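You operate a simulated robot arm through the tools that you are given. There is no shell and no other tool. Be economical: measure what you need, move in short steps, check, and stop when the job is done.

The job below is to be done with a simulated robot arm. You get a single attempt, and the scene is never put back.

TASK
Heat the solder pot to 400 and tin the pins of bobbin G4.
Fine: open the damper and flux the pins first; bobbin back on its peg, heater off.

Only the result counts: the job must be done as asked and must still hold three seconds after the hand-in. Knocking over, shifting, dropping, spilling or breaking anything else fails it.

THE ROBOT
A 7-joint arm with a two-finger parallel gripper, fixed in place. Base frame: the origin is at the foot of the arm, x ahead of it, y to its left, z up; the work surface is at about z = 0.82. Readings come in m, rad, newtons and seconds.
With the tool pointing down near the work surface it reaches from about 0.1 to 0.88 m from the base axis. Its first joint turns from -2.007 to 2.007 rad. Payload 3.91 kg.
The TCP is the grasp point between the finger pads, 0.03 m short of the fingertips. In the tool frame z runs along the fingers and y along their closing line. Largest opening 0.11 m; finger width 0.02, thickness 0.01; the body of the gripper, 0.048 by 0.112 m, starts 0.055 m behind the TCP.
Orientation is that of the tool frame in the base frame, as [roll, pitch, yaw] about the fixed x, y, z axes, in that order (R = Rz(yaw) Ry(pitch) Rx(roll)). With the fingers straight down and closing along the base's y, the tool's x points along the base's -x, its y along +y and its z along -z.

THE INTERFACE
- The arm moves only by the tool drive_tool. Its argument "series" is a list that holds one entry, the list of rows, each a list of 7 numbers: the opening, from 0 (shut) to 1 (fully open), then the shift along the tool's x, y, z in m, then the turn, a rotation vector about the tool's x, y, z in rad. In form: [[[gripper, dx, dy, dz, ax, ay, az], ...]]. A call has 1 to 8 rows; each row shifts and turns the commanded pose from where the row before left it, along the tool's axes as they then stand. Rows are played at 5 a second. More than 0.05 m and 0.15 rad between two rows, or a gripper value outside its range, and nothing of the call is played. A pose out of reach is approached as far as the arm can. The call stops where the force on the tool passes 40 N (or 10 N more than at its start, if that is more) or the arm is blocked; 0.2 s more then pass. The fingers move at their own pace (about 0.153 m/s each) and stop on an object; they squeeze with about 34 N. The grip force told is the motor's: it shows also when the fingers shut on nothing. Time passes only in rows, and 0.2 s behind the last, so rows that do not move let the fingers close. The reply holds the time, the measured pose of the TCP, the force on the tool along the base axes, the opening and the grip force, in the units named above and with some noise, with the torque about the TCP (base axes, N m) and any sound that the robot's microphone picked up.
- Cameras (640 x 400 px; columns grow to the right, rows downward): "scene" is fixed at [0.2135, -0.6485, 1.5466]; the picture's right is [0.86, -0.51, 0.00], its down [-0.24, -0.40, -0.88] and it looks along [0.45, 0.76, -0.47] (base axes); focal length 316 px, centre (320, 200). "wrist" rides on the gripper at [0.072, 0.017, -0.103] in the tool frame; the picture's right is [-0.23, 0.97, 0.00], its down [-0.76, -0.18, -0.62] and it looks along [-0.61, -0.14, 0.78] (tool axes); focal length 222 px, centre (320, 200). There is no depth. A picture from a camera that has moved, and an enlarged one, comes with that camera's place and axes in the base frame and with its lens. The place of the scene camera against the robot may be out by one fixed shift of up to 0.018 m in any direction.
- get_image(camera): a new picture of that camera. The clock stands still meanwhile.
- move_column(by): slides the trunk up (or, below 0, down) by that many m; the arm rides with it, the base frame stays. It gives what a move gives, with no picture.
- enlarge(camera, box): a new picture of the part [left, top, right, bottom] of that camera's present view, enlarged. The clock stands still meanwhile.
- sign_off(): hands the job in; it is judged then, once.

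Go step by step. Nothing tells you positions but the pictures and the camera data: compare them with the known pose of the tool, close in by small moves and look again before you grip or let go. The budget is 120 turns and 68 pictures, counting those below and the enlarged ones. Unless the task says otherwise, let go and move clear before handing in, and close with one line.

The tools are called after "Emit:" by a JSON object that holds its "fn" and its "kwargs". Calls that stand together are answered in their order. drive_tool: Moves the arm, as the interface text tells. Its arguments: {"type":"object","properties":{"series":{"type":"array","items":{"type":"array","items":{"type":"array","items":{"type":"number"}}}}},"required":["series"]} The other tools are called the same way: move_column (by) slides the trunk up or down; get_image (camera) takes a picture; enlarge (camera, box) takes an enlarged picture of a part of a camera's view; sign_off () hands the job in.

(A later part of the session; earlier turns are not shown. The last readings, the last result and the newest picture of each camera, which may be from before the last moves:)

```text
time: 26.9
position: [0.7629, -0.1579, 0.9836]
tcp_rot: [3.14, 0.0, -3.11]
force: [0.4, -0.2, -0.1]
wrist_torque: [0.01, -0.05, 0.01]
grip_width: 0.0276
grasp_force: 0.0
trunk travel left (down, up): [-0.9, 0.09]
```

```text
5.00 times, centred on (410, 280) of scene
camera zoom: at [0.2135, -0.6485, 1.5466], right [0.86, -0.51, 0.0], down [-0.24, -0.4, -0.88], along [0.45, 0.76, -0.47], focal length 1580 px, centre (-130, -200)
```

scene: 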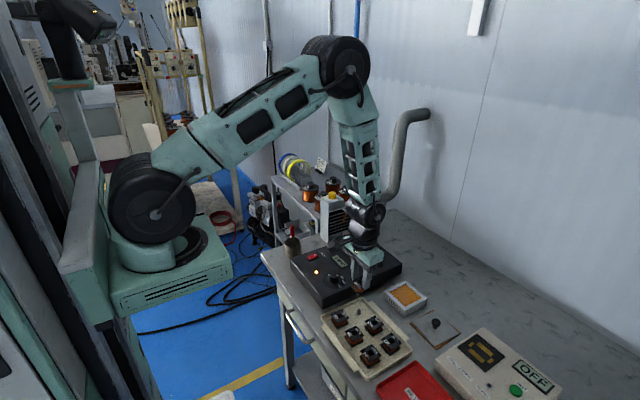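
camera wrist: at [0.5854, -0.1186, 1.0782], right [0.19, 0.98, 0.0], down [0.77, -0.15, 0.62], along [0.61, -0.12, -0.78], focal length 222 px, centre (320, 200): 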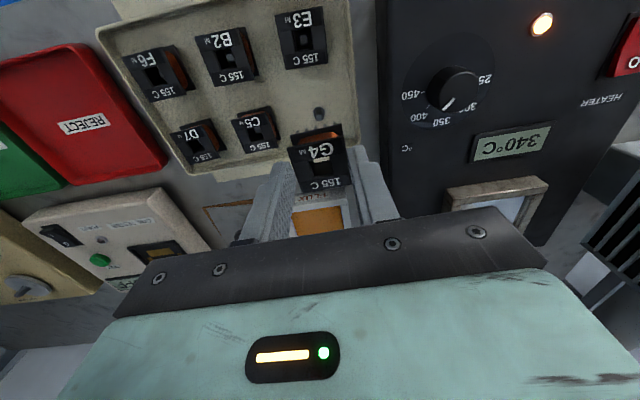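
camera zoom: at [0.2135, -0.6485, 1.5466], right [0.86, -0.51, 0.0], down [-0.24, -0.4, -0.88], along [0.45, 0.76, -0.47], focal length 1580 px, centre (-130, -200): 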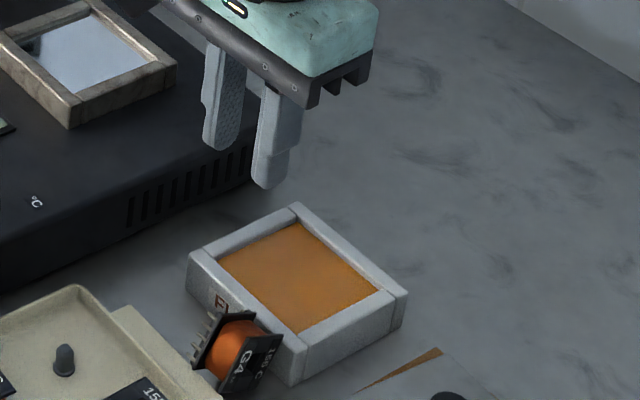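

G4 slipped out of the shallow grip and is now lying on its side against the flux dish. I'll rise, back off and look carefully before regripping.

Emit:
{"fn": "drive_tool", "kwargs": {"series": [[[0.4, 0.03, 0, -0.03, 0, 0, 0], [0.5, 0.03, -0.01, 0, 0, 0, 0], [0.6, 0.03, -0.01, 0, 0, 0, 0]]]}}

Emit:
{"fn": "enlarge", "kwargs": {"camera": "wrist", "box": [240, 60, 400, 180]}}

Emit:
{"fn": "enlarge", "kwargs": {"camera": "scene", "box": [390, 285, 440, 325]}}

```text
time: 27.7
position: [0.672, -0.1813, 1.0134]
tcp_rot: [3.139, 0.001, -3.108]
force: [-0.7, -0.1, -0.5]
wrist_torque: [-0.01, 0.0, -0.01]
grip_width: 0.0657
grasp_force: 0.1
trunk travel left (down, up): [-0.9, 0.09]
```

```text
3.33 times, centred on (320, 120) of wrist
camera zoom: at [0.5983, -0.1673, 1.1179], right [0.19, 0.98, 0.0], down [0.77, -0.15, 0.62], along [0.61, -0.12, -0.78], focal length 740 px, centre (320, 467)
```

zoom: 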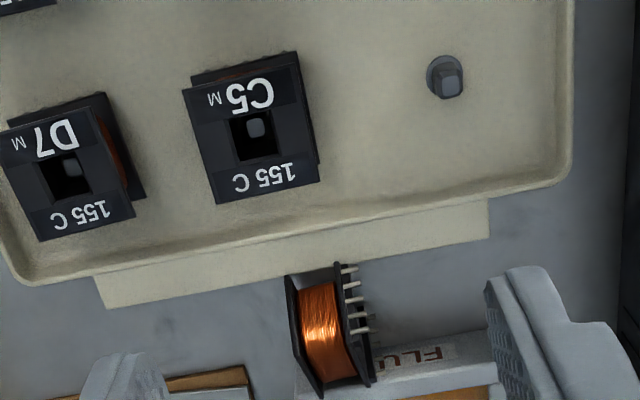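

```text
10.00 times, centred on (415, 305) of scene
camera zoom: at [0.2135, -0.6485, 1.5466], right [0.86, -0.51, 0.0], down [-0.24, -0.4, -0.88], along [0.45, 0.76, -0.47], focal length 3160 px, centre (-630, -850)
```

zoom: 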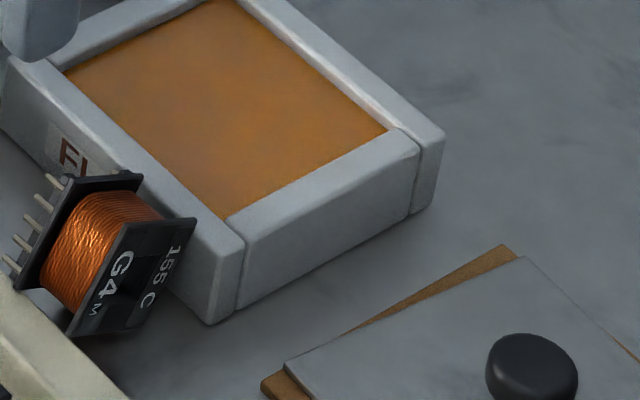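

The bobbin lies on its side with axis along y, pins toward +y, rolled about 25°, centre ≈(0.742,-0.190,0.846), leaning on the dish edge. Plan: grip it across its flange faces (closing along y), tilted 25°, and set it flat on the clear part of the unit's top. Then I'll regrip and stand it upright. First the tilted pre-pose.

Emit:
{"fn": "drive_tool", "kwargs": {"series": [[[0.46, -0.045, -0.005, 0, 0, 0, 0], [0.46, -0.045, -0.003, 0, 0, 0, 0], [0.46, -0.014, 0, 0, 0, 0.143, 0], [0.46, 0, 0, 0, 0, 0.143, 0], [0.46, 0, 0, 0, 0, 0.143, 0], [0.46, 0, 0, 0.03, 0, 0, 0]]]}}

Emit:
{"fn": "get_image", "kwargs": {"camera": "wrist"}}

```text
time: 29.1
position: [0.7643, -0.1868, 0.987]
tcp_rot: [3.139, -0.43, -3.108]
force: [0.1, -0.4, -0.1]
wrist_torque: [0.01, 0.0, 0.02]
grip_width: 0.0504
grasp_force: 0.1
trunk travel left (down, up): [-0.9, 0.09]
```

```text
22 pictures are left
camera wrist: at [0.7395, -0.1709, 1.1125], right [0.17, 0.98, -0.09], down [0.96, -0.15, 0.25], along [0.23, -0.13, -0.96], focal length 222 px, centre (320, 200)
```

wrist: 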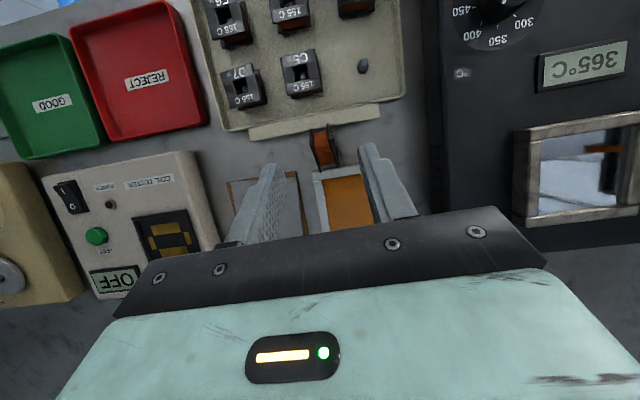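

Emit:
{"fn": "enlarge", "kwargs": {"camera": "wrist", "box": [280, 110, 380, 190]}}

```text
5.00 times, centred on (330, 150) of wrist
camera zoom: at [0.7395, -0.1709, 1.1125], right [0.17, 0.98, -0.09], down [0.96, -0.15, 0.25], along [0.23, -0.13, -0.96], focal length 1111 px, centre (270, 450)
```

zoom: 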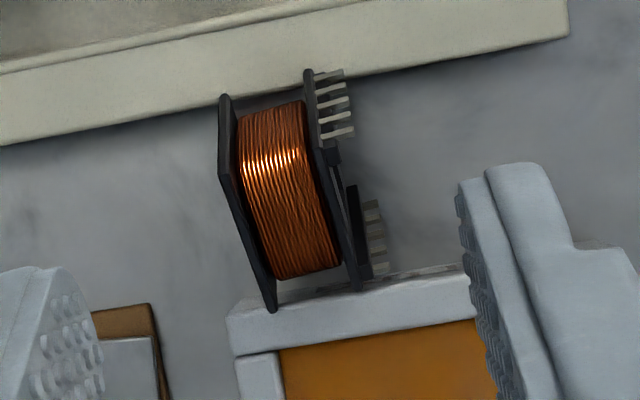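

Two pin rows leave a gap for the finger. I'll refine the tilt, align, and approach partway.

Emit:
{"fn": "drive_tool", "kwargs": {"series": [[[0.46, -0.044, -0.005, 0, 0, 0, 0], [0.46, 0, 0, 0.03, 0, 0.05, 0], [0.46, 0, 0, 0.03, 0, 0, 0], [0.46, 0, 0, 0.02, 0, 0, 0]]]}}

Emit:
{"fn": "enlarge", "kwargs": {"camera": "wrist", "box": [260, 110, 380, 210]}}

```text
time: 30.1
position: [0.7695, -0.1928, 0.8959]
tcp_rot: [3.14, -0.478, -3.109]
force: [-0.5, 0.8, 0.8]
wrist_torque: [0.0, -0.01, 0.02]
grip_width: 0.0504
grasp_force: 0.1
trunk travel left (down, up): [-0.9, 0.09]
```

```text
4.00 times, centred on (320, 160) of wrist
camera zoom: at [0.7512, -0.1761, 1.022], right [0.17, 0.98, -0.1], down [0.97, -0.15, 0.2], along [0.18, -0.13, -0.97], focal length 888 px, centre (320, 360)
```

zoom: 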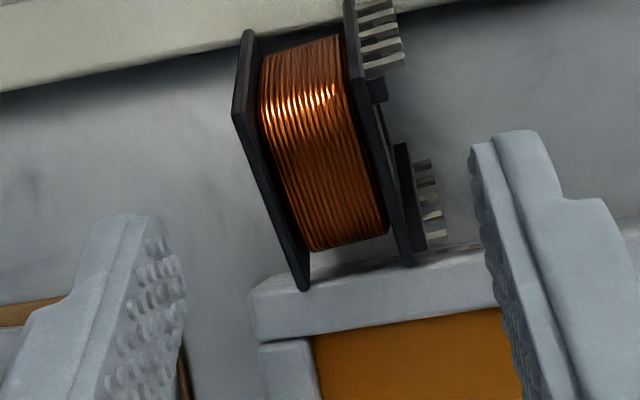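

Alignment looks good; I'll correct yaw by ~5°, shift 2 mm, go in the remaining 33 mm, and close fully.

Emit:
{"fn": "drive_tool", "kwargs": {"series": [[[0.46, 0.002, 0.0, 0.01, 0, 0, -0.09], [0.46, 0, 0, 0.012, 0, 0, 0], [0.46, 0, 0, 0.01, 0, 0, 0]]]}}

Emit:
{"fn": "enlarge", "kwargs": {"camera": "wrist", "box": [260, 110, 380, 210]}}

```text
time: 30.9
position: [0.7513, -0.1926, 0.8682]
tcp_rot: [3.094, -0.474, -3.007]
force: [1.2, 0.3, 0.7]
wrist_torque: [0.0, -0.01, -0.02]
grip_width: 0.0509
grasp_force: 0.0
trunk travel left (down, up): [-0.9, 0.09]
```

```text
4.00 times, centred on (320, 160) of wrist
camera zoom: at [0.733, -0.1833, 0.9952], right [0.09, 0.99, -0.06], down [0.98, -0.08, 0.2], along [0.19, -0.08, -0.98], focal length 888 px, centre (320, 360)
```

zoom: 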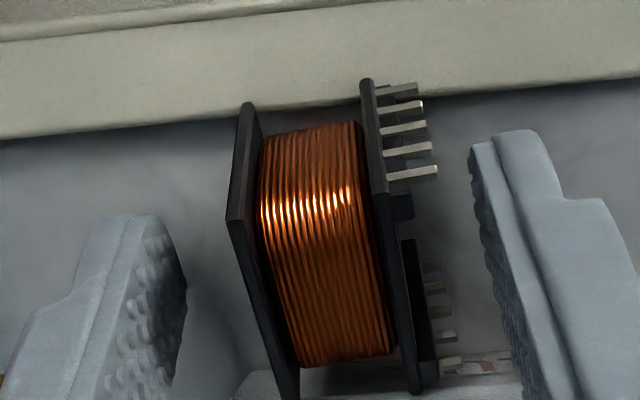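

The fingertips straddle the bobbin between the pin rows. Closing.

Emit:
{"fn": "drive_tool", "kwargs": {"series": [[[0.3, 0, 0, 0, 0, 0, 0], [0.0, 0, 0, 0, 0, 0, 0], [0.0, 0, 0, 0, 0, 0, 0]]]}}

Emit:
{"fn": "enlarge", "kwargs": {"camera": "wrist", "box": [260, 110, 380, 210]}}

```text
time: 31.7
position: [0.7514, -0.1921, 0.8688]
tcp_rot: [3.094, -0.475, -3.005]
force: [0.7, 0.7, 1.0]
wrist_torque: [0.05, 0.04, -0.02]
grip_width: 0.0217
grasp_force: 33.9
trunk travel left (down, up): [-0.9, 0.09]
```

```text
4.00 times, centred on (320, 160) of wrist
camera zoom: at [0.7333, -0.183, 0.9954], right [0.09, 0.99, -0.06], down [0.98, -0.08, 0.2], along [0.19, -0.08, -0.98], focal length 888 px, centre (320, 360)
```

zoom: 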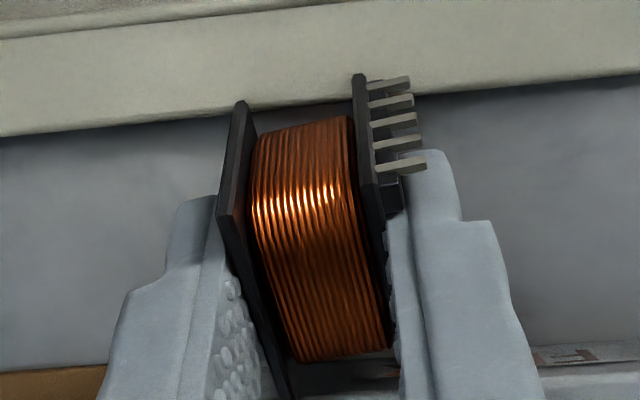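

Solid flat grip at 21.7 mm. Lifting straight up slowly.

Emit:
{"fn": "drive_tool", "kwargs": {"series": [[[0, 0.0046, 0, -0.0089, 0, 0, 0], [0, 0.0069, 0, -0.0133, 0, 0, 0], [0, 0.0069, 0, -0.0133, 0, 0, 0], [0, 0.0069, 0, -0.0133, 0, 0, 0], [0, 0.0069, 0, -0.0133, 0, 0, 0], [0, 0.0069, 0, -0.0133, 0, 0, 0]]]}}

Emit:
{"fn": "enlarge", "kwargs": {"camera": "scene", "box": [340, 220, 460, 340]}}

```text
time: 33.1
position: [0.7503, -0.1944, 0.9524]
tcp_rot: [3.094, -0.477, -3.004]
force: [-1.3, 0.3, -0.9]
wrist_torque: [0.01, -0.02, 0.01]
grip_width: 0.0221
grasp_force: 34.5
trunk travel left (down, up): [-0.9, 0.09]
```

```text
3.33 times, centred on (400, 280) of scene
camera zoom: at [0.2135, -0.6485, 1.5466], right [0.86, -0.51, 0.0], down [-0.24, -0.4, -0.88], along [0.45, 0.76, -0.47], focal length 1053 px, centre (53, -67)
```

zoom: 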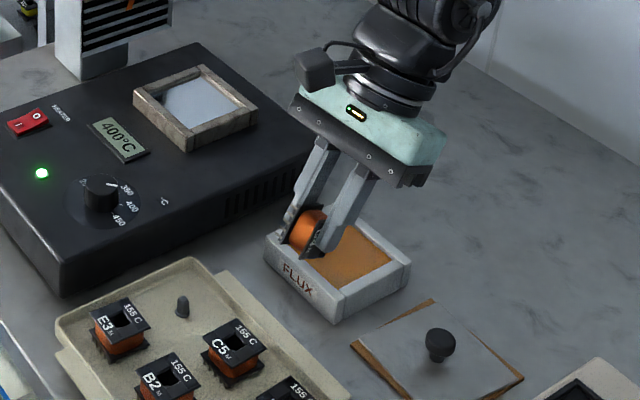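

Held firmly; the pot is at 400 °C and the lamp is green. Now I'll straighten the tool and carry it above the clear spot on the unit's top (0.72,-0.035).

Emit:
{"fn": "drive_tool", "kwargs": {"series": [[[0, 0.01, 0, -0.02, 0, 0, 0.09], [0, 0, 0, -0.02, 0, -0.12, 0], [0, 0, 0, 0, 0, -0.12, 0], [0, 0, 0, 0, 0, -0.12, 0], [0, 0, 0, 0, 0, -0.12, 0], [0, 0, 0, 0, 0, 0, 0.033]]]}}

```text
time: 34.5
position: [0.7592, -0.1971, 0.9932]
tcp_rot: [-3.142, 0.003, -3.141]
force: [0.0, 0.3, -0.3]
wrist_torque: [-0.01, -0.01, 0.0]
grip_width: 0.0223
grasp_force: 33.7
trunk travel left (down, up): [-0.9, 0.09]
```

Emit:
{"fn": "drive_tool", "kwargs": {"series": [[[0, 0.005, 0.022, 0, 0, 0, 0], [0, 0.005, 0.023, 0, 0, 0, 0], [0, 0.006, 0.023, 0, 0, 0, 0], [0, 0.006, 0.023, 0, 0, 0, 0], [0, 0.006, 0.023, 0, 0, 0, 0], [0, 0.006, 0.023, 0.01, 0, 0, 0], [0, 0.005, 0.023, 0.02, 0, 0, 0], [0, 0, 0, 0.02, 0, 0, 0]]]}}

Emit:
{"fn": "get_image", "kwargs": {"camera": "wrist"}}

Emit:
{"fn": "enlarge", "kwargs": {"camera": "scene", "box": [310, 220, 410, 310]}}

```text
time: 36.3
position: [0.7209, -0.0377, 0.9448]
tcp_rot: [3.141, 0.004, 3.141]
force: [-0.4, -0.1, -0.2]
wrist_torque: [-0.02, -0.01, 0.01]
grip_width: 0.0221
grasp_force: 34.2
trunk travel left (down, up): [-0.9, 0.09]
```

```text
16 pictures are left
camera wrist: at [0.6484, -0.0206, 1.0493], right [0.23, 0.97, 0.0], down [0.76, -0.18, 0.63], along [0.61, -0.14, -0.78], focal length 222 px, centre (320, 200)
```

wrist: 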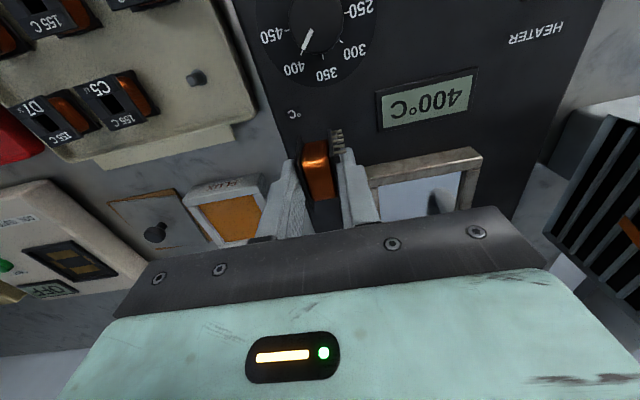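

```text
4.44 times, centred on (360, 265) of scene
camera zoom: at [0.2135, -0.6485, 1.5466], right [0.86, -0.51, 0.0], down [-0.24, -0.4, -0.88], along [0.45, 0.76, -0.47], focal length 1405 px, centre (142, -89)
```

zoom: 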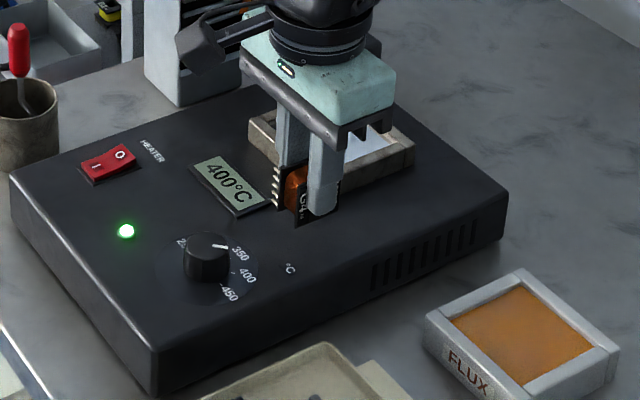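

Lower gently until contact with the unit's top.

Emit:
{"fn": "drive_tool", "kwargs": {"series": [[[0, 0, 0, 0.015, 0, 0, 0], [0, 0, 0, 0.01, 0, 0, 0], [0, 0, 0, 0.005, 0, 0, 0]]]}}

Emit:
{"fn": "drive_tool", "kwargs": {"series": [[[0, 0, 0, 0.003, 0, 0, 0]]]}}

```text
time: 37.1
position: [0.7224, -0.0361, 0.9149]
tcp_rot: [3.139, 0.004, 3.14]
force: [-2.9, -0.4, 11.8]
wrist_torque: [-0.01, -0.1, 0.0]
grip_width: 0.0224
grasp_force: 33.8
trunk travel left (down, up): [-0.9, 0.09]
```

```text
time: 37.6
position: [0.7251, -0.036, 0.9155]
tcp_rot: [3.137, 0.011, -3.141]
force: [-4.5, -1.5, 22.7]
wrist_torque: [-0.08, -0.23, -0.03]
grip_width: 0.0221
grasp_force: 34.3
trunk travel left (down, up): [-0.9, 0.09]
stopped in row 1: the force on the tool passed its limit at 42 N (the readings are from after the stop); the commanded pose is now the measured one
```

Resting on the unit's top. Releasing and rising.

Emit:
{"fn": "drive_tool", "kwargs": {"series": [[[0, 0, 0, -0.002, 0, 0, 0], [0.4, 0, 0, 0, 0, 0, 0], [0.4, 0, 0, 0, 0, 0, 0], [0.4, 0, 0, -0.03, 0, 0, 0], [0.5, 0, 0, -0.04, 0, 0, 0], [0.5, 0, 0, -0.03, 0, 0, -0.14]]]}}

Emit:
{"fn": "drive_tool", "kwargs": {"series": [[[0.5, 0, 0, 0, 0, 0, -0.143], [0.5, 0, 0, 0, 0, 0, -0.143], [0.5, 0, 0, 0, 0, 0, -0.143], [0.5, 0, 0, 0, 0, 0, -0.143], [0.5, 0, 0, 0, 0, 0, -0.143], [0.5, 0, 0, 0, 0, 0, -0.143], [0.5, 0, 0, 0, 0, 0, -0.143], [0.5, 0, 0, 0, 0, 0, -0.143]]]}}

Emit:
{"fn": "drive_tool", "kwargs": {"series": [[[0.5, 0, 0, 0, 0, 0, -0.143], [0.5, 0, 0, 0, 0, 0, -0.143]]]}}

Emit:
{"fn": "get_image", "kwargs": {"camera": "wrist"}}

```text
time: 39.0
position: [0.7207, -0.0367, 1.0156]
tcp_rot: [3.139, 0.004, -3.002]
force: [0.8, 0.1, 0.0]
wrist_torque: [-0.01, 0.01, -0.01]
grip_width: 0.0552
grasp_force: 0.0
trunk travel left (down, up): [-0.9, 0.09]
```

```text
time: 40.8
position: [0.724, -0.0377, 1.0148]
tcp_rot: [-3.136, 0.003, -1.856]
force: [0.0, 0.4, 0.7]
wrist_torque: [0.0, 0.0, 0.02]
grip_width: 0.0551
grasp_force: 0.1
trunk travel left (down, up): [-0.9, 0.09]
```

```text
time: 41.4
position: [0.7234, -0.0361, 1.0157]
tcp_rot: [-3.137, 0.002, -1.571]
force: [0.4, 0.1, 0.2]
wrist_torque: [0.03, 0.01, 0.0]
grip_width: 0.0551
grasp_force: 0.2
trunk travel left (down, up): [-0.9, 0.09]
```

```text
14 pictures are left
camera wrist: at [0.7057, -0.1086, 1.1192], right [-0.97, 0.23, -0.01], down [0.17, 0.76, 0.63], along [0.15, 0.61, -0.78], focal length 222 px, centre (320, 200)
```

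wrist: 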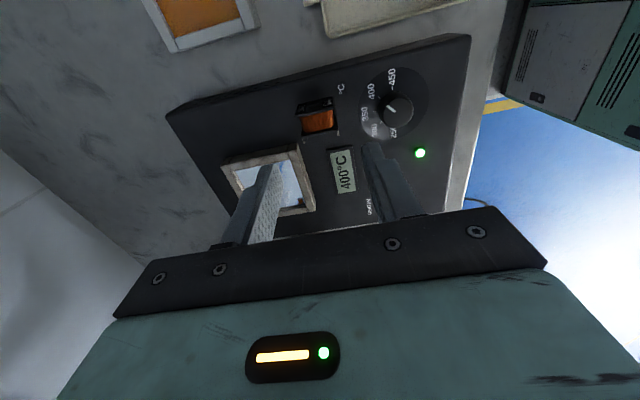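

Emit:
{"fn": "drive_tool", "kwargs": {"series": [[[0.5, 0.003, 0, 0.03, 0, 0, 0], [0.5, 0, 0, 0.025, 0, 0, 0]]]}}

Emit:
{"fn": "enlarge", "kwargs": {"camera": "wrist", "box": [250, 80, 390, 200]}}

```text
time: 42.0
position: [0.7227, -0.0398, 0.9614]
tcp_rot: [-3.135, 0.003, -1.57]
force: [-0.2, 0.2, 0.1]
wrist_torque: [-0.01, -0.01, -0.04]
grip_width: 0.0551
grasp_force: 0.1
trunk travel left (down, up): [-0.9, 0.09]
```

```text
3.33 times, centred on (320, 140) of wrist
camera zoom: at [0.7053, -0.1124, 1.0647], right [-0.97, 0.23, -0.01], down [0.17, 0.76, 0.63], along [0.15, 0.61, -0.78], focal length 740 px, centre (320, 400)
```

zoom: 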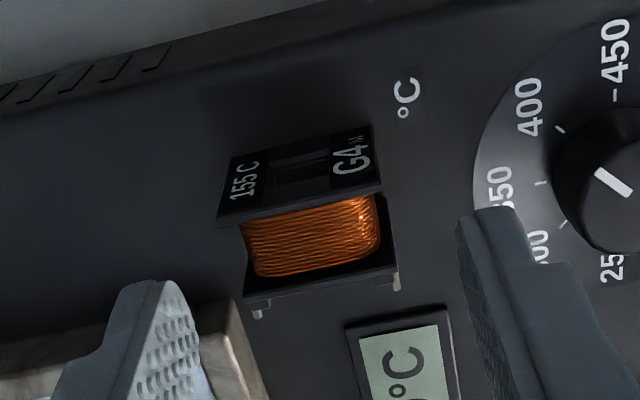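

Bobbin is neatly standing on its side. Descending and gripping its side faces.

Emit:
{"fn": "drive_tool", "kwargs": {"series": [[[0.5, -0.0015, -0.003, 0.02, 0, 0, 0], [0.5, 0, 0, 0.02, 0, 0, 0], [0.5, 0, 0, 0.009, 0, 0, 0], [0, 0, 0, 0, 0, 0, 0], [0, 0, 0, 0, 0, 0, 0]]]}}

```text
time: 43.2
position: [0.7268, -0.0373, 0.911]
tcp_rot: [-3.136, 0.002, -1.573]
force: [0.1, -0.5, -0.2]
wrist_torque: [0.01, 0.0, 0.03]
grip_width: 0.0371
grasp_force: 34.1
trunk travel left (down, up): [-0.9, 0.09]
```

Emit:
{"fn": "drive_tool", "kwargs": {"series": [[[0, 0, 0, -0.015, 0, 0, 0], [0, 0, 0, -0.025, 0, 0, 0], [0, 0, 0, -0.03, 0, 0, 0], [0, 0, 0, -0.03, 0, 0, 0]]]}}

Emit:
{"fn": "drive_tool", "kwargs": {"series": [[[0, 0, 0, 0, 0, 0.145, 0], [0, 0, 0, 0, 0, 0.145, 0], [0, 0, 0, 0, 0, 0.145, 0], [0, 0, 0, 0, 0, 0.145, 0]]]}}

Emit:
{"fn": "drive_tool", "kwargs": {"series": [[[0, 0, 0, 0, 0, 0.145, 0], [0, 0, 0, 0, 0, 0.145, 0], [0, 0, 0, 0, 0, 0.145, 0], [0, 0, 0, 0, 0, 0.145, 0]]]}}

Emit:
{"fn": "enlarge", "kwargs": {"camera": "scene", "box": [300, 180, 430, 300]}}

```text
time: 44.2
position: [0.7274, -0.0383, 1.0107]
tcp_rot: [-3.136, 0.002, -1.572]
force: [-0.4, -0.3, -0.3]
wrist_torque: [-0.01, 0.01, 0.01]
grip_width: 0.0372
grasp_force: 34.3
trunk travel left (down, up): [-0.9, 0.09]
```

```text
time: 45.2
position: [0.7248, -0.0379, 1.0108]
tcp_rot: [-3.133, -0.579, -1.577]
force: [0.3, -0.9, -0.3]
wrist_torque: [0.06, 0.03, 0.0]
grip_width: 0.0372
grasp_force: 34.0
trunk travel left (down, up): [-0.9, 0.09]
```

```text
time: 46.2
position: [0.7257, -0.0379, 1.0119]
tcp_rot: [-3.124, -1.16, -1.589]
force: [-0.3, -0.3, 0.3]
wrist_torque: [0.0, 0.03, 0.0]
grip_width: 0.0372
grasp_force: 34.0
trunk travel left (down, up): [-0.9, 0.09]
```

```text
3.33 times, centred on (365, 240) of scene
camera zoom: at [0.2135, -0.6485, 1.5466], right [0.86, -0.51, 0.0], down [-0.24, -0.4, -0.88], along [0.45, 0.76, -0.47], focal length 1053 px, centre (170, 67)
```

zoom: 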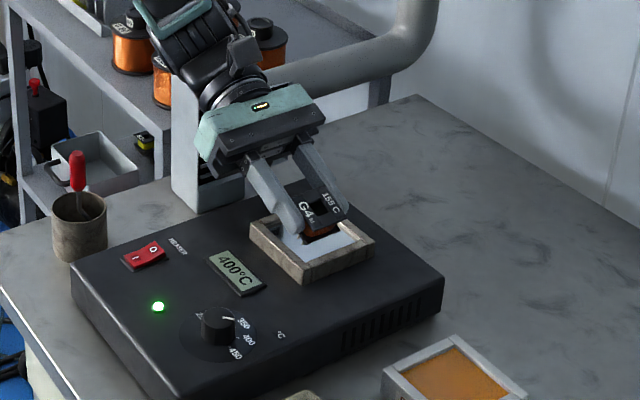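

The bobbin is now nearly upright (label up, ~23° off). The flux pad inner area (≈70×68 mm, centre (0.813,-0.165)) is roomy, so I'll stand it directly on the flux pad.

Emit:
{"fn": "drive_tool", "kwargs": {"series": [[[0, 0.0112, -0.0218, 0.0257, 0, 0, 0], [0, 0.0112, -0.0218, 0.0257, 0, 0, 0], [0, 0.0112, -0.0218, 0.0257, 0, 0, 0], [0, 0.0112, -0.0218, 0.0257, 0, 0, 0], [0, -0.0275, 0, 0.012, 0, 0, 0], [0, -0.0275, 0, 0.012, 0, 0, 0], [0, -0.0275, 0, 0.012, 0, 0, 0]]]}}

Emit:
{"fn": "enlarge", "kwargs": {"camera": "scene", "box": [340, 220, 460, 320]}}

```text
time: 47.8
position: [0.8155, -0.1495, 0.9212]
tcp_rot: [-3.126, -1.157, -1.588]
force: [-0.5, -0.5, -0.3]
wrist_torque: [0.0, 0.02, 0.04]
grip_width: 0.037
grasp_force: 33.7
trunk travel left (down, up): [-0.9, 0.09]
```

```text
4.00 times, centred on (400, 270) of scene
camera zoom: at [0.2135, -0.6485, 1.5466], right [0.86, -0.51, 0.0], down [-0.24, -0.4, -0.88], along [0.45, 0.76, -0.47], focal length 1264 px, centre (0, -80)
```

zoom: 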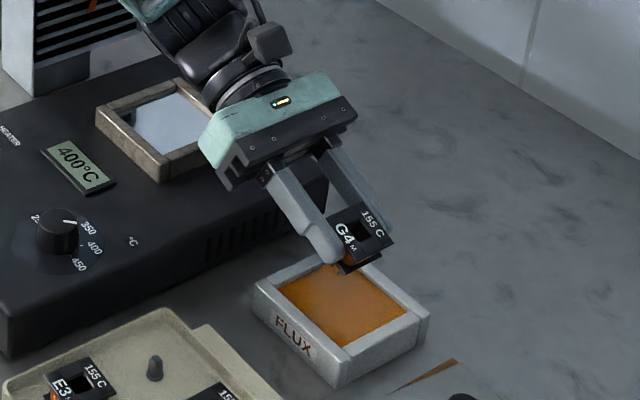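

Emit:
{"fn": "drive_tool", "kwargs": {"series": [[[0, 0, 0, 0, 0, -0.06, 0], [0, -0.0115, 0, 0.0104, 0, 0, 0], [0, -0.0115, 0, 0.0104, 0, 0, 0], [0, -0.0036, 0, 0.0018, 0, 0, 0]]]}}

Emit:
{"fn": "enlarge", "kwargs": {"camera": "scene", "box": [350, 230, 450, 320]}}

```text
time: 48.8
position: [0.8129, -0.1576, 0.8871]
tcp_rot: [-3.128, -1.099, -1.585]
force: [-0.2, 0.3, 0.2]
wrist_torque: [-0.01, 0.01, 0.02]
grip_width: 0.037
grasp_force: 33.8
trunk travel left (down, up): [-0.9, 0.09]
```

```text
4.44 times, centred on (400, 275) of scene
camera zoom: at [0.2135, -0.6485, 1.5466], right [0.86, -0.51, 0.0], down [-0.24, -0.4, -0.88], along [0.45, 0.76, -0.47], focal length 1405 px, centre (-36, -133)
```

zoom: 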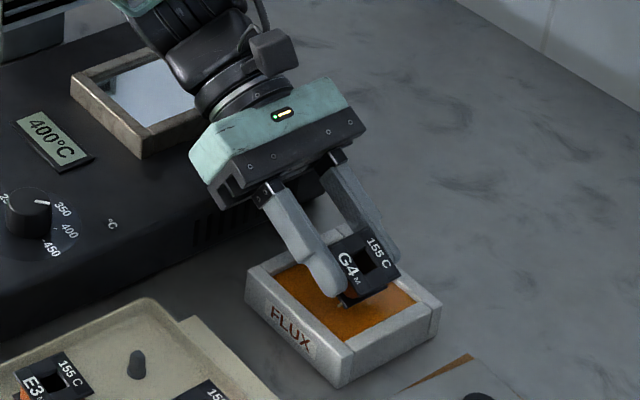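

Emit:
{"fn": "drive_tool", "kwargs": {"series": [[[0, -0.0027, 0, 0.0014, 0, 0, 0], [0, -0.0018, 0, 0.0009, 0, 0, 0]]]}}

```text
time: 49.4
position: [0.8134, -0.1581, 0.8822]
tcp_rot: [-3.128, -1.098, -1.587]
force: [0.3, -0.6, -0.2]
wrist_torque: [-0.02, 0.0, 0.02]
grip_width: 0.0374
grasp_force: 33.8
trunk travel left (down, up): [-0.9, 0.09]
```

Emit:
{"fn": "drive_tool", "kwargs": {"series": [[[0, -0.0018, 0, 0.0009, 0, 0, 0], [0, -0.0018, 0, 0.0009, 0, 0, 0]]]}}

Emit:
{"fn": "drive_tool", "kwargs": {"series": [[[0, -0.0018, 0, 0.0009, 0, 0, 0]]]}}

```text
time: 50.0
position: [0.8137, -0.1585, 0.8783]
tcp_rot: [-3.128, -1.097, -1.585]
force: [0.4, 0.1, -0.2]
wrist_torque: [-0.04, 0.02, -0.01]
grip_width: 0.037
grasp_force: 33.7
trunk travel left (down, up): [-0.9, 0.09]
```

```text
time: 50.4
position: [0.8148, -0.1588, 0.877]
tcp_rot: [-3.127, -1.098, -1.586]
force: [-0.8, -0.3, 5.0]
wrist_torque: [0.56, 0.11, 0.09]
grip_width: 0.0373
grasp_force: 34.2
trunk travel left (down, up): [-0.9, 0.09]
```

A small contact with torque suggests the gripper body touched the unit edge. I'll back up 1 mm, reduce tilt slightly, shift 3 mm away, and continue.

Emit:
{"fn": "drive_tool", "kwargs": {"series": [[[0, 0.0018, 0, -0.0009, 0, 0, 0], [0, 0.0015, 0, 0.0026, 0, -0.06, 0]]]}}

Emit:
{"fn": "drive_tool", "kwargs": {"series": [[[0, -0.0017, 0, 0.001, 0, 0, 0]]]}}

Emit:
{"fn": "drive_tool", "kwargs": {"series": [[[0, -0.0017, 0, 0.001, 0, 0, 0]]]}}

```text
time: 51.0
position: [0.8138, -0.1616, 0.8785]
tcp_rot: [-3.13, -1.038, -1.58]
force: [0.1, -0.3, 1.4]
wrist_torque: [-0.04, 0.06, 0.01]
grip_width: 0.0373
grasp_force: 34.6
trunk travel left (down, up): [-0.9, 0.09]
```

```text
time: 51.4
position: [0.8136, -0.1611, 0.8782]
tcp_rot: [-3.129, -1.04, -1.584]
force: [-3.1, -0.5, 12.1]
wrist_torque: [-0.28, 0.31, -0.07]
grip_width: 0.0367
grasp_force: 33.9
trunk travel left (down, up): [-0.9, 0.09]
```

```text
time: 51.8
position: [0.8145, -0.1615, 0.8768]
tcp_rot: [-3.122, -1.041, -1.587]
force: [-2.9, 1.7, 25.2]
wrist_torque: [-0.5, 0.18, -0.11]
grip_width: 0.0372
grasp_force: 34.0
trunk travel left (down, up): [-0.9, 0.09]
```

Pins are touching the pad now (contact torque from the bobbin side). Relieving slightly, releasing, and rising.

Emit:
{"fn": "drive_tool", "kwargs": {"series": [[[0, 0.0014, 0, -0.0008, 0, 0, 0], [0.5, 0, 0, 0, 0, 0, 0], [0.5, 0, 0, 0, 0, 0, 0], [0.5, 0, 0, 0, 0, 0, 0], [0.5, 0.017, 0, -0.01, 0, 0, 0], [0.5, 0.034, 0, -0.02, 0, 0, 0], [0.5, 0.034, 0, -0.02, 0, 0, 0], [0.5, 0.017, 0, -0.01, 0, 0, 0]]]}}

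Emit:
{"fn": "enlarge", "kwargs": {"camera": "scene", "box": [370, 250, 450, 320]}}

```text
time: 53.6
position: [0.8137, -0.1624, 0.9934]
tcp_rot: [-3.13, -1.037, -1.582]
force: [0.3, -0.4, -0.2]
wrist_torque: [-0.02, 0.04, -0.01]
grip_width: 0.0551
grasp_force: 0.1
trunk travel left (down, up): [-0.9, 0.09]
```

```text
5.71 times, centred on (410, 285) of scene
camera zoom: at [0.2135, -0.6485, 1.5466], right [0.86, -0.51, 0.0], down [-0.24, -0.4, -0.88], along [0.45, 0.76, -0.47], focal length 1806 px, centre (-194, -286)
```

zoom: 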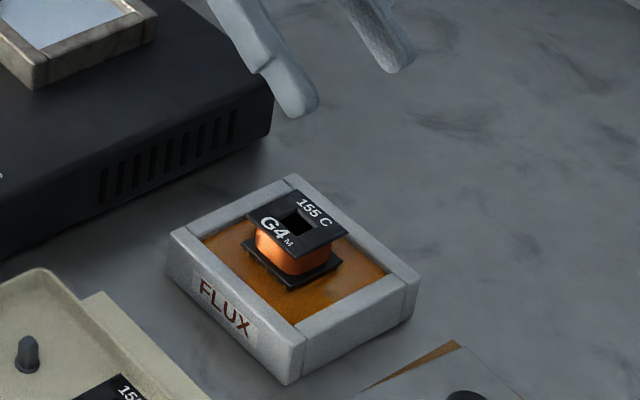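

G4 now stands upright in the flux. I'll straighten the tool (keeping fingers closing along x) and look down on it.

Emit:
{"fn": "drive_tool", "kwargs": {"series": [[[0.5, 0, 0, 0, 0, -0.13, 0], [0.5, 0, 0, 0, 0, -0.13, 0], [0.5, 0, 0, 0, 0, -0.13, 0], [0.5, 0, 0, 0, 0, -0.13, 0], [0.5, 0, 0, 0, 0, -0.13, 0], [0.5, 0, 0, 0, 0, -0.13, 0], [0.5, 0, 0, 0, 0, -0.13, 0], [0.5, 0, 0, 0, 0, -0.13, 0]]]}}

Emit:
{"fn": "enlarge", "kwargs": {"camera": "wrist", "box": [250, 90, 390, 210]}}

```text
time: 55.4
position: [0.8149, -0.1595, 0.9956]
tcp_rot: [-3.136, 0.004, -1.57]
force: [0.4, 0.5, -0.4]
wrist_torque: [-0.03, 0.01, 0.03]
grip_width: 0.055
grasp_force: 0.1
trunk travel left (down, up): [-0.9, 0.09]
```

```text
3.33 times, centred on (320, 150) of wrist
camera zoom: at [0.7962, -0.2327, 1.0982], right [-0.97, 0.23, -0.01], down [0.17, 0.76, 0.63], along [0.15, 0.61, -0.78], focal length 740 px, centre (320, 367)
```

zoom: 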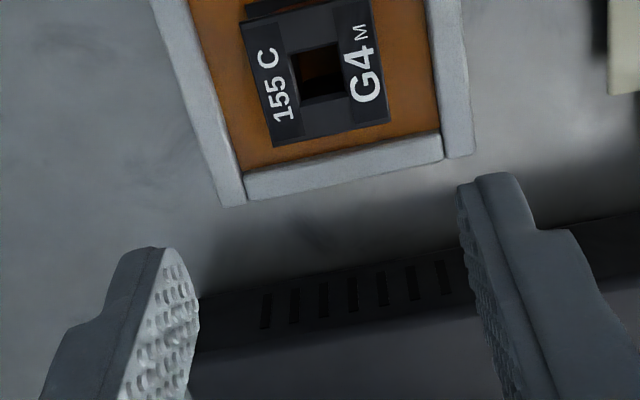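

Bobbin centre (0.815,-0.164), aligned. Descending with a narrower opening; tips will stay above the dish rim.

Emit:
{"fn": "drive_tool", "kwargs": {"series": [[[0.43, 0.0042, 0, 0.03, 0, 0, 0], [0.43, 0, 0, 0.03, 0, 0, 0], [0.43, 0, 0, 0.025, 0, 0, 0], [0.43, 0, 0, 0.01, 0, 0, 0], [0.43, 0, 0, 0.01, 0, 0, 0]]]}}

Emit:
{"fn": "enlarge", "kwargs": {"camera": "wrist", "box": [250, 100, 390, 220]}}

```text
time: 56.6
position: [0.8156, -0.1655, 0.8883]
tcp_rot: [-3.137, 0.002, -1.573]
force: [-0.2, -0.2, -0.5]
wrist_torque: [-0.02, 0.0, -0.02]
grip_width: 0.0471
grasp_force: 0.0
trunk travel left (down, up): [-0.9, 0.09]
```

```text
3.33 times, centred on (320, 160) of wrist
camera zoom: at [0.7975, -0.2382, 0.9927], right [-0.97, 0.23, -0.01], down [0.17, 0.76, 0.63], along [0.15, 0.61, -0.78], focal length 740 px, centre (320, 333)
```

zoom: 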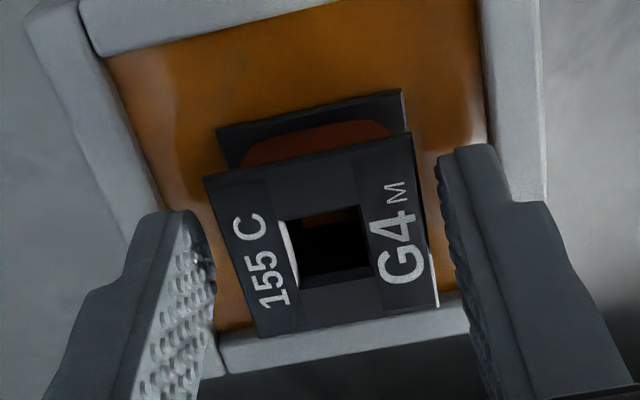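

Top flange z=0.870. I'll go 2 mm deeper, close fully, and lift very gently this time.

Emit:
{"fn": "drive_tool", "kwargs": {"series": [[[0.43, 0, 0, 0.0025, 0, 0, 0], [0, 0, 0, 0, 0, 0, 0], [0, 0, 0, 0, 0, 0, 0], [0, 0, 0, 0, 0, 0, 0], [0, 0, 0, -0.005, 0, 0, 0], [0, 0, 0, -0.008, 0, 0, 0], [0, 0, 0, -0.01, 0, 0, 0], [0, 0, 0, -0.01, 0, 0, 0]]]}}

Emit:
{"fn": "drive_tool", "kwargs": {"series": [[[0, 0, 0, -0.01, 0, 0, 0], [0, 0, 0, -0.012, 0, 0, 0], [0, 0, 0, -0.012, 0, 0, 0], [0, 0, 0, -0.012, 0, 0, 0], [0, 0, 0, -0.012, 0, 0, 0], [0, 0, 0, -0.012, 0, 0, 0]]]}}

```text
time: 58.4
position: [0.8145, -0.1656, 0.9205]
tcp_rot: [-3.136, 0.002, -1.573]
force: [-0.2, 0.6, -0.6]
wrist_torque: [0.01, 0.0, -0.01]
grip_width: 0.0368
grasp_force: 34.3
trunk travel left (down, up): [-0.9, 0.09]
```

```text
time: 59.8
position: [0.8144, -0.1662, 0.9899]
tcp_rot: [-3.137, 0.001, -1.572]
force: [0.0, -0.1, -1.0]
wrist_torque: [0.01, 0.05, 0.02]
grip_width: 0.0372
grasp_force: 33.8
trunk travel left (down, up): [-0.9, 0.09]
```

Secure. Carrying slowly toward above the pot (≈0.803,0.042).

Emit:
{"fn": "drive_tool", "kwargs": {"series": [[[0, -0.006, 0.0, 0, 0, 0, 0], [0, -0.012, 0.001, 0, 0, 0, 0], [0, -0.014, 0.001, 0, 0, 0, 0], [0, -0.014, 0.001, 0, 0, 0, 0], [0, -0.014, 0.001, 0, 0, 0, 0], [0, -0.014, 0.001, 0, 0, 0, 0], [0, -0.014, 0.001, 0, 0, 0, 0], [0, -0.012, 0.001, 0, 0, 0, 0]]]}}

Emit:
{"fn": "drive_tool", "kwargs": {"series": [[[0, -0.012, 0.001, 0, 0, 0, 0], [0, -0.014, 0.001, 0, 0, 0, 0], [0, -0.014, 0.001, 0, 0, 0, 0], [0, -0.014, 0.001, 0, 0, 0, 0], [0, -0.014, 0, 0, 0, 0, 0], [0, -0.014, 0, 0, 0, 0, 0], [0, -0.014, 0, 0, 0, 0, 0], [0, -0.011, 0, 0, 0, 0, 0]]]}}

Emit:
{"fn": "get_image", "kwargs": {"camera": "wrist"}}

```text
time: 61.6
position: [0.8054, -0.0662, 0.9901]
tcp_rot: [-3.136, 0.002, -1.573]
force: [0.3, -0.1, -0.6]
wrist_torque: [0.01, 0.01, -0.04]
grip_width: 0.0369
grasp_force: 33.9
trunk travel left (down, up): [-0.9, 0.09]
```

```text
time: 63.4
position: [0.8023, 0.0412, 0.989]
tcp_rot: [-3.136, 0.002, -1.573]
force: [0.3, 0.3, -0.8]
wrist_torque: [0.01, -0.02, 0.0]
grip_width: 0.037
grasp_force: 33.8
trunk travel left (down, up): [-0.9, 0.09]
```

```text
6 pictures are left
camera wrist: at [0.7855, -0.0313, 1.0934], right [-0.97, 0.23, 0.0], down [0.18, 0.76, 0.63], along [0.15, 0.61, -0.78], focal length 222 px, centre (320, 200)
```

wrist: 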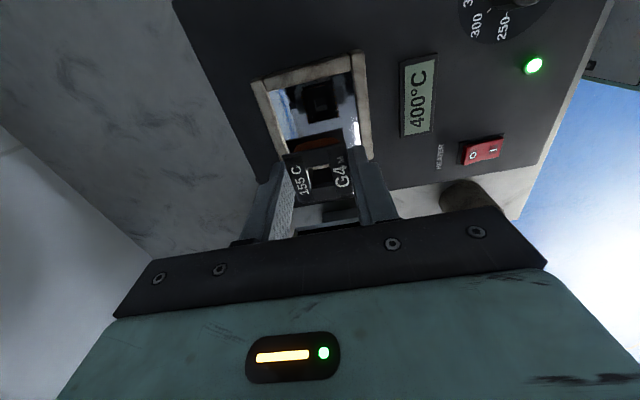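

Centred over the pot (inner x 0.769–0.839). From the reflection, solder level ≈0.871; pin tips are ~46 mm below TCP. Lowering to just above and re-measuring.

Emit:
{"fn": "drive_tool", "kwargs": {"series": [[[0, 0, -0.0015, 0.008, 0, 0, 0], [0, 0, 0, 0.01, 0, 0, 0], [0, 0, 0, 0.01, 0, 0, 0], [0, 0, 0, 0.01, 0, 0, 0], [0, 0, 0, 0.01, 0, 0, 0], [0, 0, 0, 0.008, 0, 0, 0]]]}}

Emit:
{"fn": "enlarge", "kwargs": {"camera": "wrist", "box": [260, 90, 380, 210]}}

```text
time: 64.8
position: [0.8031, 0.0399, 0.9343]
tcp_rot: [-3.136, 0.001, -1.574]
force: [-0.7, 0.7, -0.5]
wrist_torque: [0.0, 0.0, -0.04]
grip_width: 0.037
grasp_force: 34.0
trunk travel left (down, up): [-0.9, 0.09]
```

```text
3.33 times, centred on (320, 150) of wrist
camera zoom: at [0.7866, -0.0314, 1.0377], right [-0.97, 0.23, -0.01], down [0.17, 0.76, 0.63], along [0.15, 0.61, -0.78], focal length 740 px, centre (320, 367)
```

zoom: 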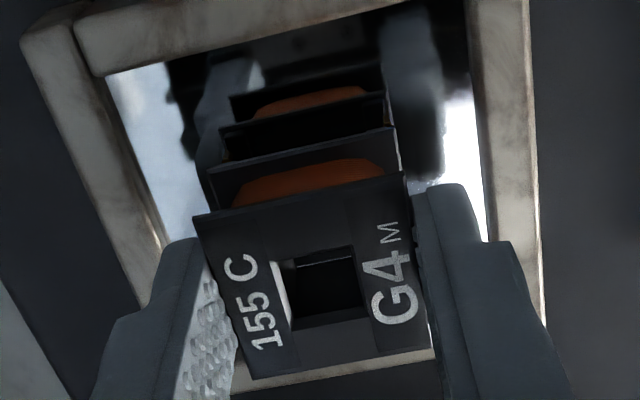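

The reflection now suggests the pin tips are already very near the surface. One tighter look to measure the gap.

Emit:
{"fn": "enlarge", "kwargs": {"camera": "wrist", "box": [290, 105, 350, 155]}}

```text
8.00 times, centred on (320, 130) of wrist
camera zoom: at [0.7866, -0.0314, 1.0377], right [-0.97, 0.23, -0.01], down [0.17, 0.76, 0.63], along [0.15, 0.61, -0.78], focal length 1777 px, centre (320, 760)
```

zoom: 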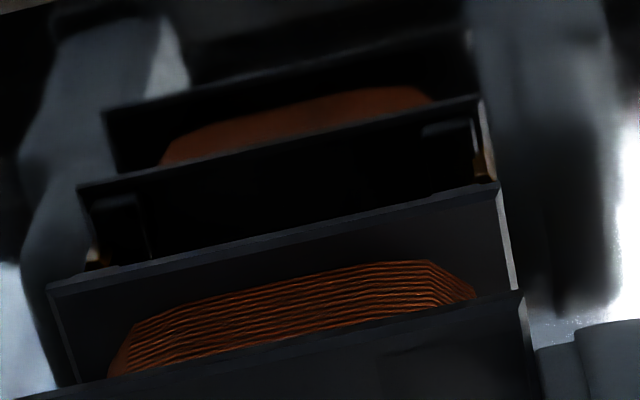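

Flange underside is ≈10 mm above the solder, pin tips just about at the surface. Dipping ~6.5 mm and dwelling.

Emit:
{"fn": "drive_tool", "kwargs": {"series": [[[0, 0, 0, 0.003, 0, 0, 0], [0, 0, 0, 0.0035, 0, 0, 0], [0, 0, 0, 0, 0, 0, 0], [0, 0, 0, 0, 0, 0, 0]]]}}

Emit:
{"fn": "enlarge", "kwargs": {"camera": "wrist", "box": [290, 105, 350, 155]}}

```text
time: 65.8
position: [0.804, 0.0416, 0.9281]
tcp_rot: [-3.135, 0.002, -1.572]
force: [-2.5, 0.4, 8.1]
wrist_torque: [0.03, 0.24, 0.03]
grip_width: 0.037
grasp_force: 34.6
trunk travel left (down, up): [-0.9, 0.09]
```

```text
8.00 times, centred on (320, 130) of wrist
camera zoom: at [0.7864, -0.0313, 1.0321], right [-0.97, 0.23, -0.01], down [0.17, 0.76, 0.63], along [0.15, 0.61, -0.78], focal length 1777 px, centre (320, 760)
```

zoom: 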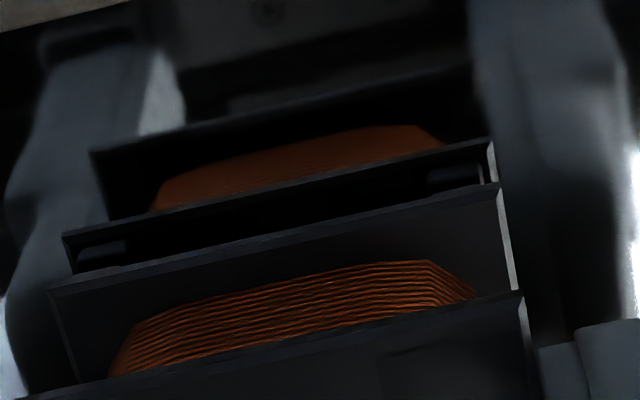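

Pins appear immersed (underside ≈5 mm above the surface); there's a light 8 N contact, maybe a finger on the pot rim. I'll nudge 1.5 mm toward +x and hold.

Emit:
{"fn": "drive_tool", "kwargs": {"series": [[[0, 0, -0.0015, -0.0005, 0, 0, 0], [0, 0, 0, 0, 0, 0, 0], [0, 0, 0, 0, 0, 0, 0], [0, 0, 0, 0, 0, 0, 0]]]}}

```text
time: 66.8
position: [0.8063, 0.0416, 0.9294]
tcp_rot: [-3.134, 0.001, -1.573]
force: [-1.0, 0.2, 3.9]
wrist_torque: [0.0, 0.14, -0.03]
grip_width: 0.0371
grasp_force: 33.9
trunk travel left (down, up): [-0.9, 0.09]
```

Emit:
{"fn": "drive_tool", "kwargs": {"series": [[[0, 0, 0, -0.0015, 0, 0, 0], [0, 0, -0.0025, 0, 0, 0, 0], [0, 0, 0, 0.0015, 0, 0, 0], [0, 0, 0, 0.001, 0, 0, 0], [0, 0, 0, 0, 0, 0, 0]]]}}

```text
time: 68.0
position: [0.8077, 0.042, 0.9277]
tcp_rot: [-3.133, 0.001, -1.573]
force: [-0.6, -2.5, 11.6]
wrist_torque: [-0.1, 0.23, -0.01]
grip_width: 0.0367
grasp_force: 34.0
trunk travel left (down, up): [-0.9, 0.09]
```

Contact is at the pin row and independent of x, so the pins are as deep as the pot allows. I'll hold a bit more, then lift out slowly.

Emit:
{"fn": "drive_tool", "kwargs": {"series": [[[0, 0, 0, -0.0007, 0, 0, 0], [0, 0, 0, 0, 0, 0, 0], [0, 0, 0, 0, 0, 0, 0], [0, 0, 0, 0, 0, 0, 0], [0, 0, 0, 0, 0, 0, 0], [0, 0, 0, 0, 0, 0, 0], [0, 0, 0, 0, 0, 0, 0], [0, 0, 0, 0, 0, 0, 0]]]}}

Emit:
{"fn": "drive_tool", "kwargs": {"series": [[[0, 0, 0, -0.004, 0, 0, 0], [0, 0, 0, -0.006, 0, 0, 0], [0, 0, 0, -0.01, 0, 0, 0], [0, 0, 0, -0.01, 0, 0, 0], [0, 0, 0, -0.012, 0, 0, 0], [0, 0, 0, -0.012, 0, 0, 0], [0, 0, 0, -0.01, 0, 0, 0]]]}}

Emit:
{"fn": "enlarge", "kwargs": {"camera": "scene", "box": [335, 205, 395, 255]}}

```text
time: 69.8
position: [0.809, 0.0427, 0.9273]
tcp_rot: [-3.134, 0.003, -1.573]
force: [3.7, -1.5, 12.8]
wrist_torque: [-0.11, 0.03, 0.01]
grip_width: 0.0371
grasp_force: 33.7
trunk travel left (down, up): [-0.9, 0.09]
```

```text
time: 71.4
position: [0.8069, 0.0424, 0.9916]
tcp_rot: [-3.138, 0.002, -1.571]
force: [0.4, 0.4, -0.6]
wrist_torque: [0.0, -0.03, 0.01]
grip_width: 0.0371
grasp_force: 34.0
trunk travel left (down, up): [-0.9, 0.09]
```

```text
8.00 times, centred on (365, 230) of scene
camera zoom: at [0.2135, -0.6485, 1.5466], right [0.86, -0.51, 0.0], down [-0.24, -0.4, -0.88], along [0.45, 0.76, -0.47], focal length 2528 px, centre (-40, -40)
```

zoom: 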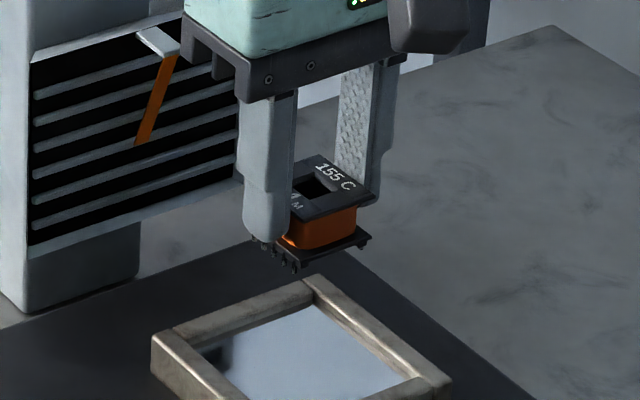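

Out of the solder, bobbin still firmly held. Carrying slowly back above the G4 peg (≈0.658,-0.135).

Emit:
{"fn": "drive_tool", "kwargs": {"series": [[[0, 0.006, 0.005, 0, 0, 0, 0], [0, 0.011, 0.009, 0, 0, 0, 0], [0, 0.012, 0.01, 0, 0, 0, 0], [0, 0.012, 0.01, 0, 0, 0, 0], [0, 0.012, 0.01, 0, 0, 0, 0], [0, 0.012, 0.01, 0, 0, 0, 0], [0, 0.012, 0.01, 0, 0, 0, 0], [0, 0.012, 0.01, 0, 0, 0, 0]]]}}

Emit:
{"fn": "drive_tool", "kwargs": {"series": [[[0, 0.012, 0.01, 0, 0, 0, 0], [0, 0.012, 0.01, 0, 0, 0, 0], [0, 0.012, 0.01, 0, 0, 0, 0], [0, 0.012, 0.01, 0, 0, 0, 0], [0, 0.012, 0.01, 0, 0, 0, 0], [0, 0.012, 0.01, 0, 0, 0, 0], [0, 0.012, 0.01, 0, 0, 0, 0], [0, 0.005, 0.005, 0, 0, 0, 0]]]}}

```text
time: 73.2
position: [0.7347, -0.0466, 0.9905]
tcp_rot: [-3.136, 0.003, -1.572]
force: [0.8, 0.3, -0.4]
wrist_torque: [0.01, 0.0, 0.01]
grip_width: 0.0368
grasp_force: 34.1
trunk travel left (down, up): [-0.9, 0.09]
```

```text
time: 75.0
position: [0.6595, -0.1356, 0.9904]
tcp_rot: [-3.135, 0.0, -1.571]
force: [-0.2, 0.2, -0.8]
wrist_torque: [0.0, -0.02, -0.04]
grip_width: 0.037
grasp_force: 34.0
trunk travel left (down, up): [-0.9, 0.09]
```

Emit:
{"fn": "enlarge", "kwargs": {"camera": "wrist", "box": [270, 80, 370, 160]}}

```text
5.00 times, centred on (320, 120) of wrist
camera zoom: at [0.6417, -0.2095, 1.0945], right [-0.97, 0.23, -0.01], down [0.17, 0.76, 0.63], along [0.15, 0.61, -0.78], focal length 1111 px, centre (320, 600)
```

zoom: 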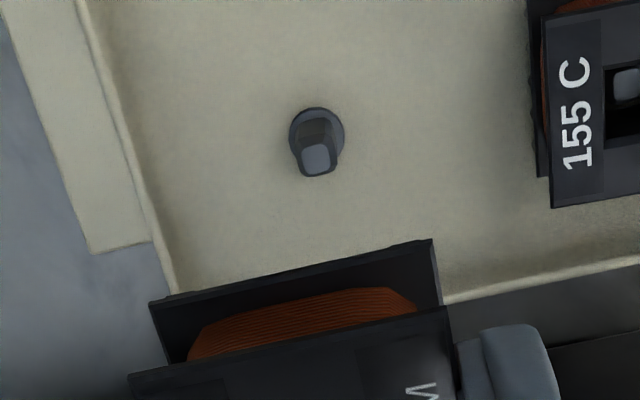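

Peg measured at (0.6624,-0.136), top z≈0.849; bobbin centre at (0.6597,-0.136). Shifting +2.6 mm in x and lowering.

Emit:
{"fn": "drive_tool", "kwargs": {"series": [[[0, 0, -0.0026, 0.01, 0, 0, 0], [0, 0, 0, 0.015, 0, 0, 0], [0, 0, 0, 0.015, 0, 0, 0], [0, 0, 0, 0.015, 0, 0, 0], [0, 0, 0, 0.015, 0, 0, 0], [0, 0, 0, 0.013, 0, 0, 0], [0, 0, 0, 0.01, 0, 0, 0]]]}}

Emit:
{"fn": "drive_tool", "kwargs": {"series": [[[0, 0, 0, 0.004, 0, 0, 0], [0, 0, 0, 0.004, 0, 0, 0]]]}}

```text
time: 76.6
position: [0.6635, -0.1362, 0.8965]
tcp_rot: [-3.136, 0.005, -1.571]
force: [0.3, -0.4, 0.1]
wrist_torque: [-0.02, -0.01, 0.02]
grip_width: 0.0369
grasp_force: 33.8
trunk travel left (down, up): [-0.9, 0.09]
```

```text
time: 77.2
position: [0.6629, -0.1373, 0.8897]
tcp_rot: [-3.134, 0.0, -1.572]
force: [-0.7, 0.2, -0.6]
wrist_torque: [0.03, 0.02, -0.03]
grip_width: 0.0368
grasp_force: 33.9
trunk travel left (down, up): [-0.9, 0.09]
```

Emit:
{"fn": "drive_tool", "kwargs": {"series": [[[0, 0, 0, 0.003, 0, 0, 0], [0, 0, 0, 0.003, 0, 0, 0]]]}}

Emit:
{"fn": "drive_tool", "kwargs": {"series": [[[0, 0, 0, 0.003, 0, 0, 0]]]}}

Emit:
{"fn": "drive_tool", "kwargs": {"series": [[[0, 0, 0, 0.002, 0, 0, 0]]]}}

```text
time: 77.8
position: [0.6633, -0.1365, 0.884]
tcp_rot: [-3.137, 0.003, -1.573]
force: [-0.8, 0.2, -0.5]
wrist_torque: [-0.01, -0.01, 0.02]
grip_width: 0.0369
grasp_force: 33.9
trunk travel left (down, up): [-0.9, 0.09]
```

```text
time: 78.2
position: [0.6615, -0.1371, 0.8807]
tcp_rot: [-3.136, 0.001, -1.572]
force: [-0.2, 0.1, -0.7]
wrist_torque: [-0.04, -0.01, 0.01]
grip_width: 0.0368
grasp_force: 33.8
trunk travel left (down, up): [-0.9, 0.09]
```

```text
time: 78.6
position: [0.6628, -0.1363, 0.8782]
tcp_rot: [-3.137, 0.002, -1.572]
force: [0.4, 1.3, -0.2]
wrist_torque: [-0.04, -0.01, -0.05]
grip_width: 0.0366
grasp_force: 33.8
trunk travel left (down, up): [-0.9, 0.09]
```

No resistance, so the peg has entered the hole. Continuing to seat it.

Emit:
{"fn": "drive_tool", "kwargs": {"series": [[[0, 0, 0, 0.0025, 0, 0, 0]]]}}

Emit:
{"fn": "drive_tool", "kwargs": {"series": [[[0, 0, 0, 0.002, 0, 0, 0]]]}}

Emit:
{"fn": "drive_tool", "kwargs": {"series": [[[0, 0, 0, 0.002, 0, 0, 0]]]}}

```text
time: 79.0
position: [0.6636, -0.1364, 0.8753]
tcp_rot: [-3.135, 0.002, -1.572]
force: [0.1, 0.1, -0.1]
wrist_torque: [0.01, -0.02, -0.01]
grip_width: 0.037
grasp_force: 33.7
trunk travel left (down, up): [-0.9, 0.09]
```

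```text
time: 79.4
position: [0.6621, -0.1351, 0.8745]
tcp_rot: [-3.137, 0.001, -1.573]
force: [0.3, 0.7, -1.0]
wrist_torque: [0.0, -0.01, 0.02]
grip_width: 0.0369
grasp_force: 33.3
trunk travel left (down, up): [-0.9, 0.09]
```

```text
time: 79.8
position: [0.6631, -0.135, 0.8718]
tcp_rot: [-3.136, 0.002, -1.573]
force: [0.0, -1.1, -0.2]
wrist_torque: [0.01, 0.0, 0.01]
grip_width: 0.0367
grasp_force: 34.1
trunk travel left (down, up): [-0.9, 0.09]
```

Emit:
{"fn": "drive_tool", "kwargs": {"series": [[[0, 0, 0, 0.0015, 0, 0, 0]]]}}

Emit:
{"fn": "drive_tool", "kwargs": {"series": [[[0, 0, 0, 0.0015, 0, 0, 0]]]}}

```text
time: 80.2
position: [0.6626, -0.1362, 0.8705]
tcp_rot: [-3.136, 0.003, -1.573]
force: [0.4, 0.5, -1.1]
wrist_torque: [-0.01, -0.01, 0.0]
grip_width: 0.037
grasp_force: 33.9
trunk travel left (down, up): [-0.9, 0.09]
```

```text
time: 80.6
position: [0.6622, -0.1374, 0.8689]
tcp_rot: [-3.137, 0.003, -1.574]
force: [0.6, 0.5, 0.3]
wrist_torque: [-0.02, 0.02, 0.02]
grip_width: 0.0367
grasp_force: 34.0
trunk travel left (down, up): [-0.9, 0.09]
```

Emit:
{"fn": "drive_tool", "kwargs": {"series": [[[0, 0, 0, 0.0015, 0, 0, 0]]]}}

Emit:
{"fn": "drive_tool", "kwargs": {"series": [[[0, 0, 0, 0.0015, 0, 0, 0]]]}}

```text
time: 81.0
position: [0.6622, -0.1359, 0.8684]
tcp_rot: [-3.136, 0.002, -1.573]
force: [-0.4, 0.6, 0.2]
wrist_torque: [-0.01, 0.04, 0.0]
grip_width: 0.0371
grasp_force: 34.1
trunk travel left (down, up): [-0.9, 0.09]
```

```text
time: 81.4
position: [0.6624, -0.1365, 0.868]
tcp_rot: [-3.135, 0.003, -1.573]
force: [-2.6, 0.9, 18.7]
wrist_torque: [0.07, 0.34, 0.04]
grip_width: 0.0371
grasp_force: 34.3
trunk travel left (down, up): [-0.9, 0.09]
```

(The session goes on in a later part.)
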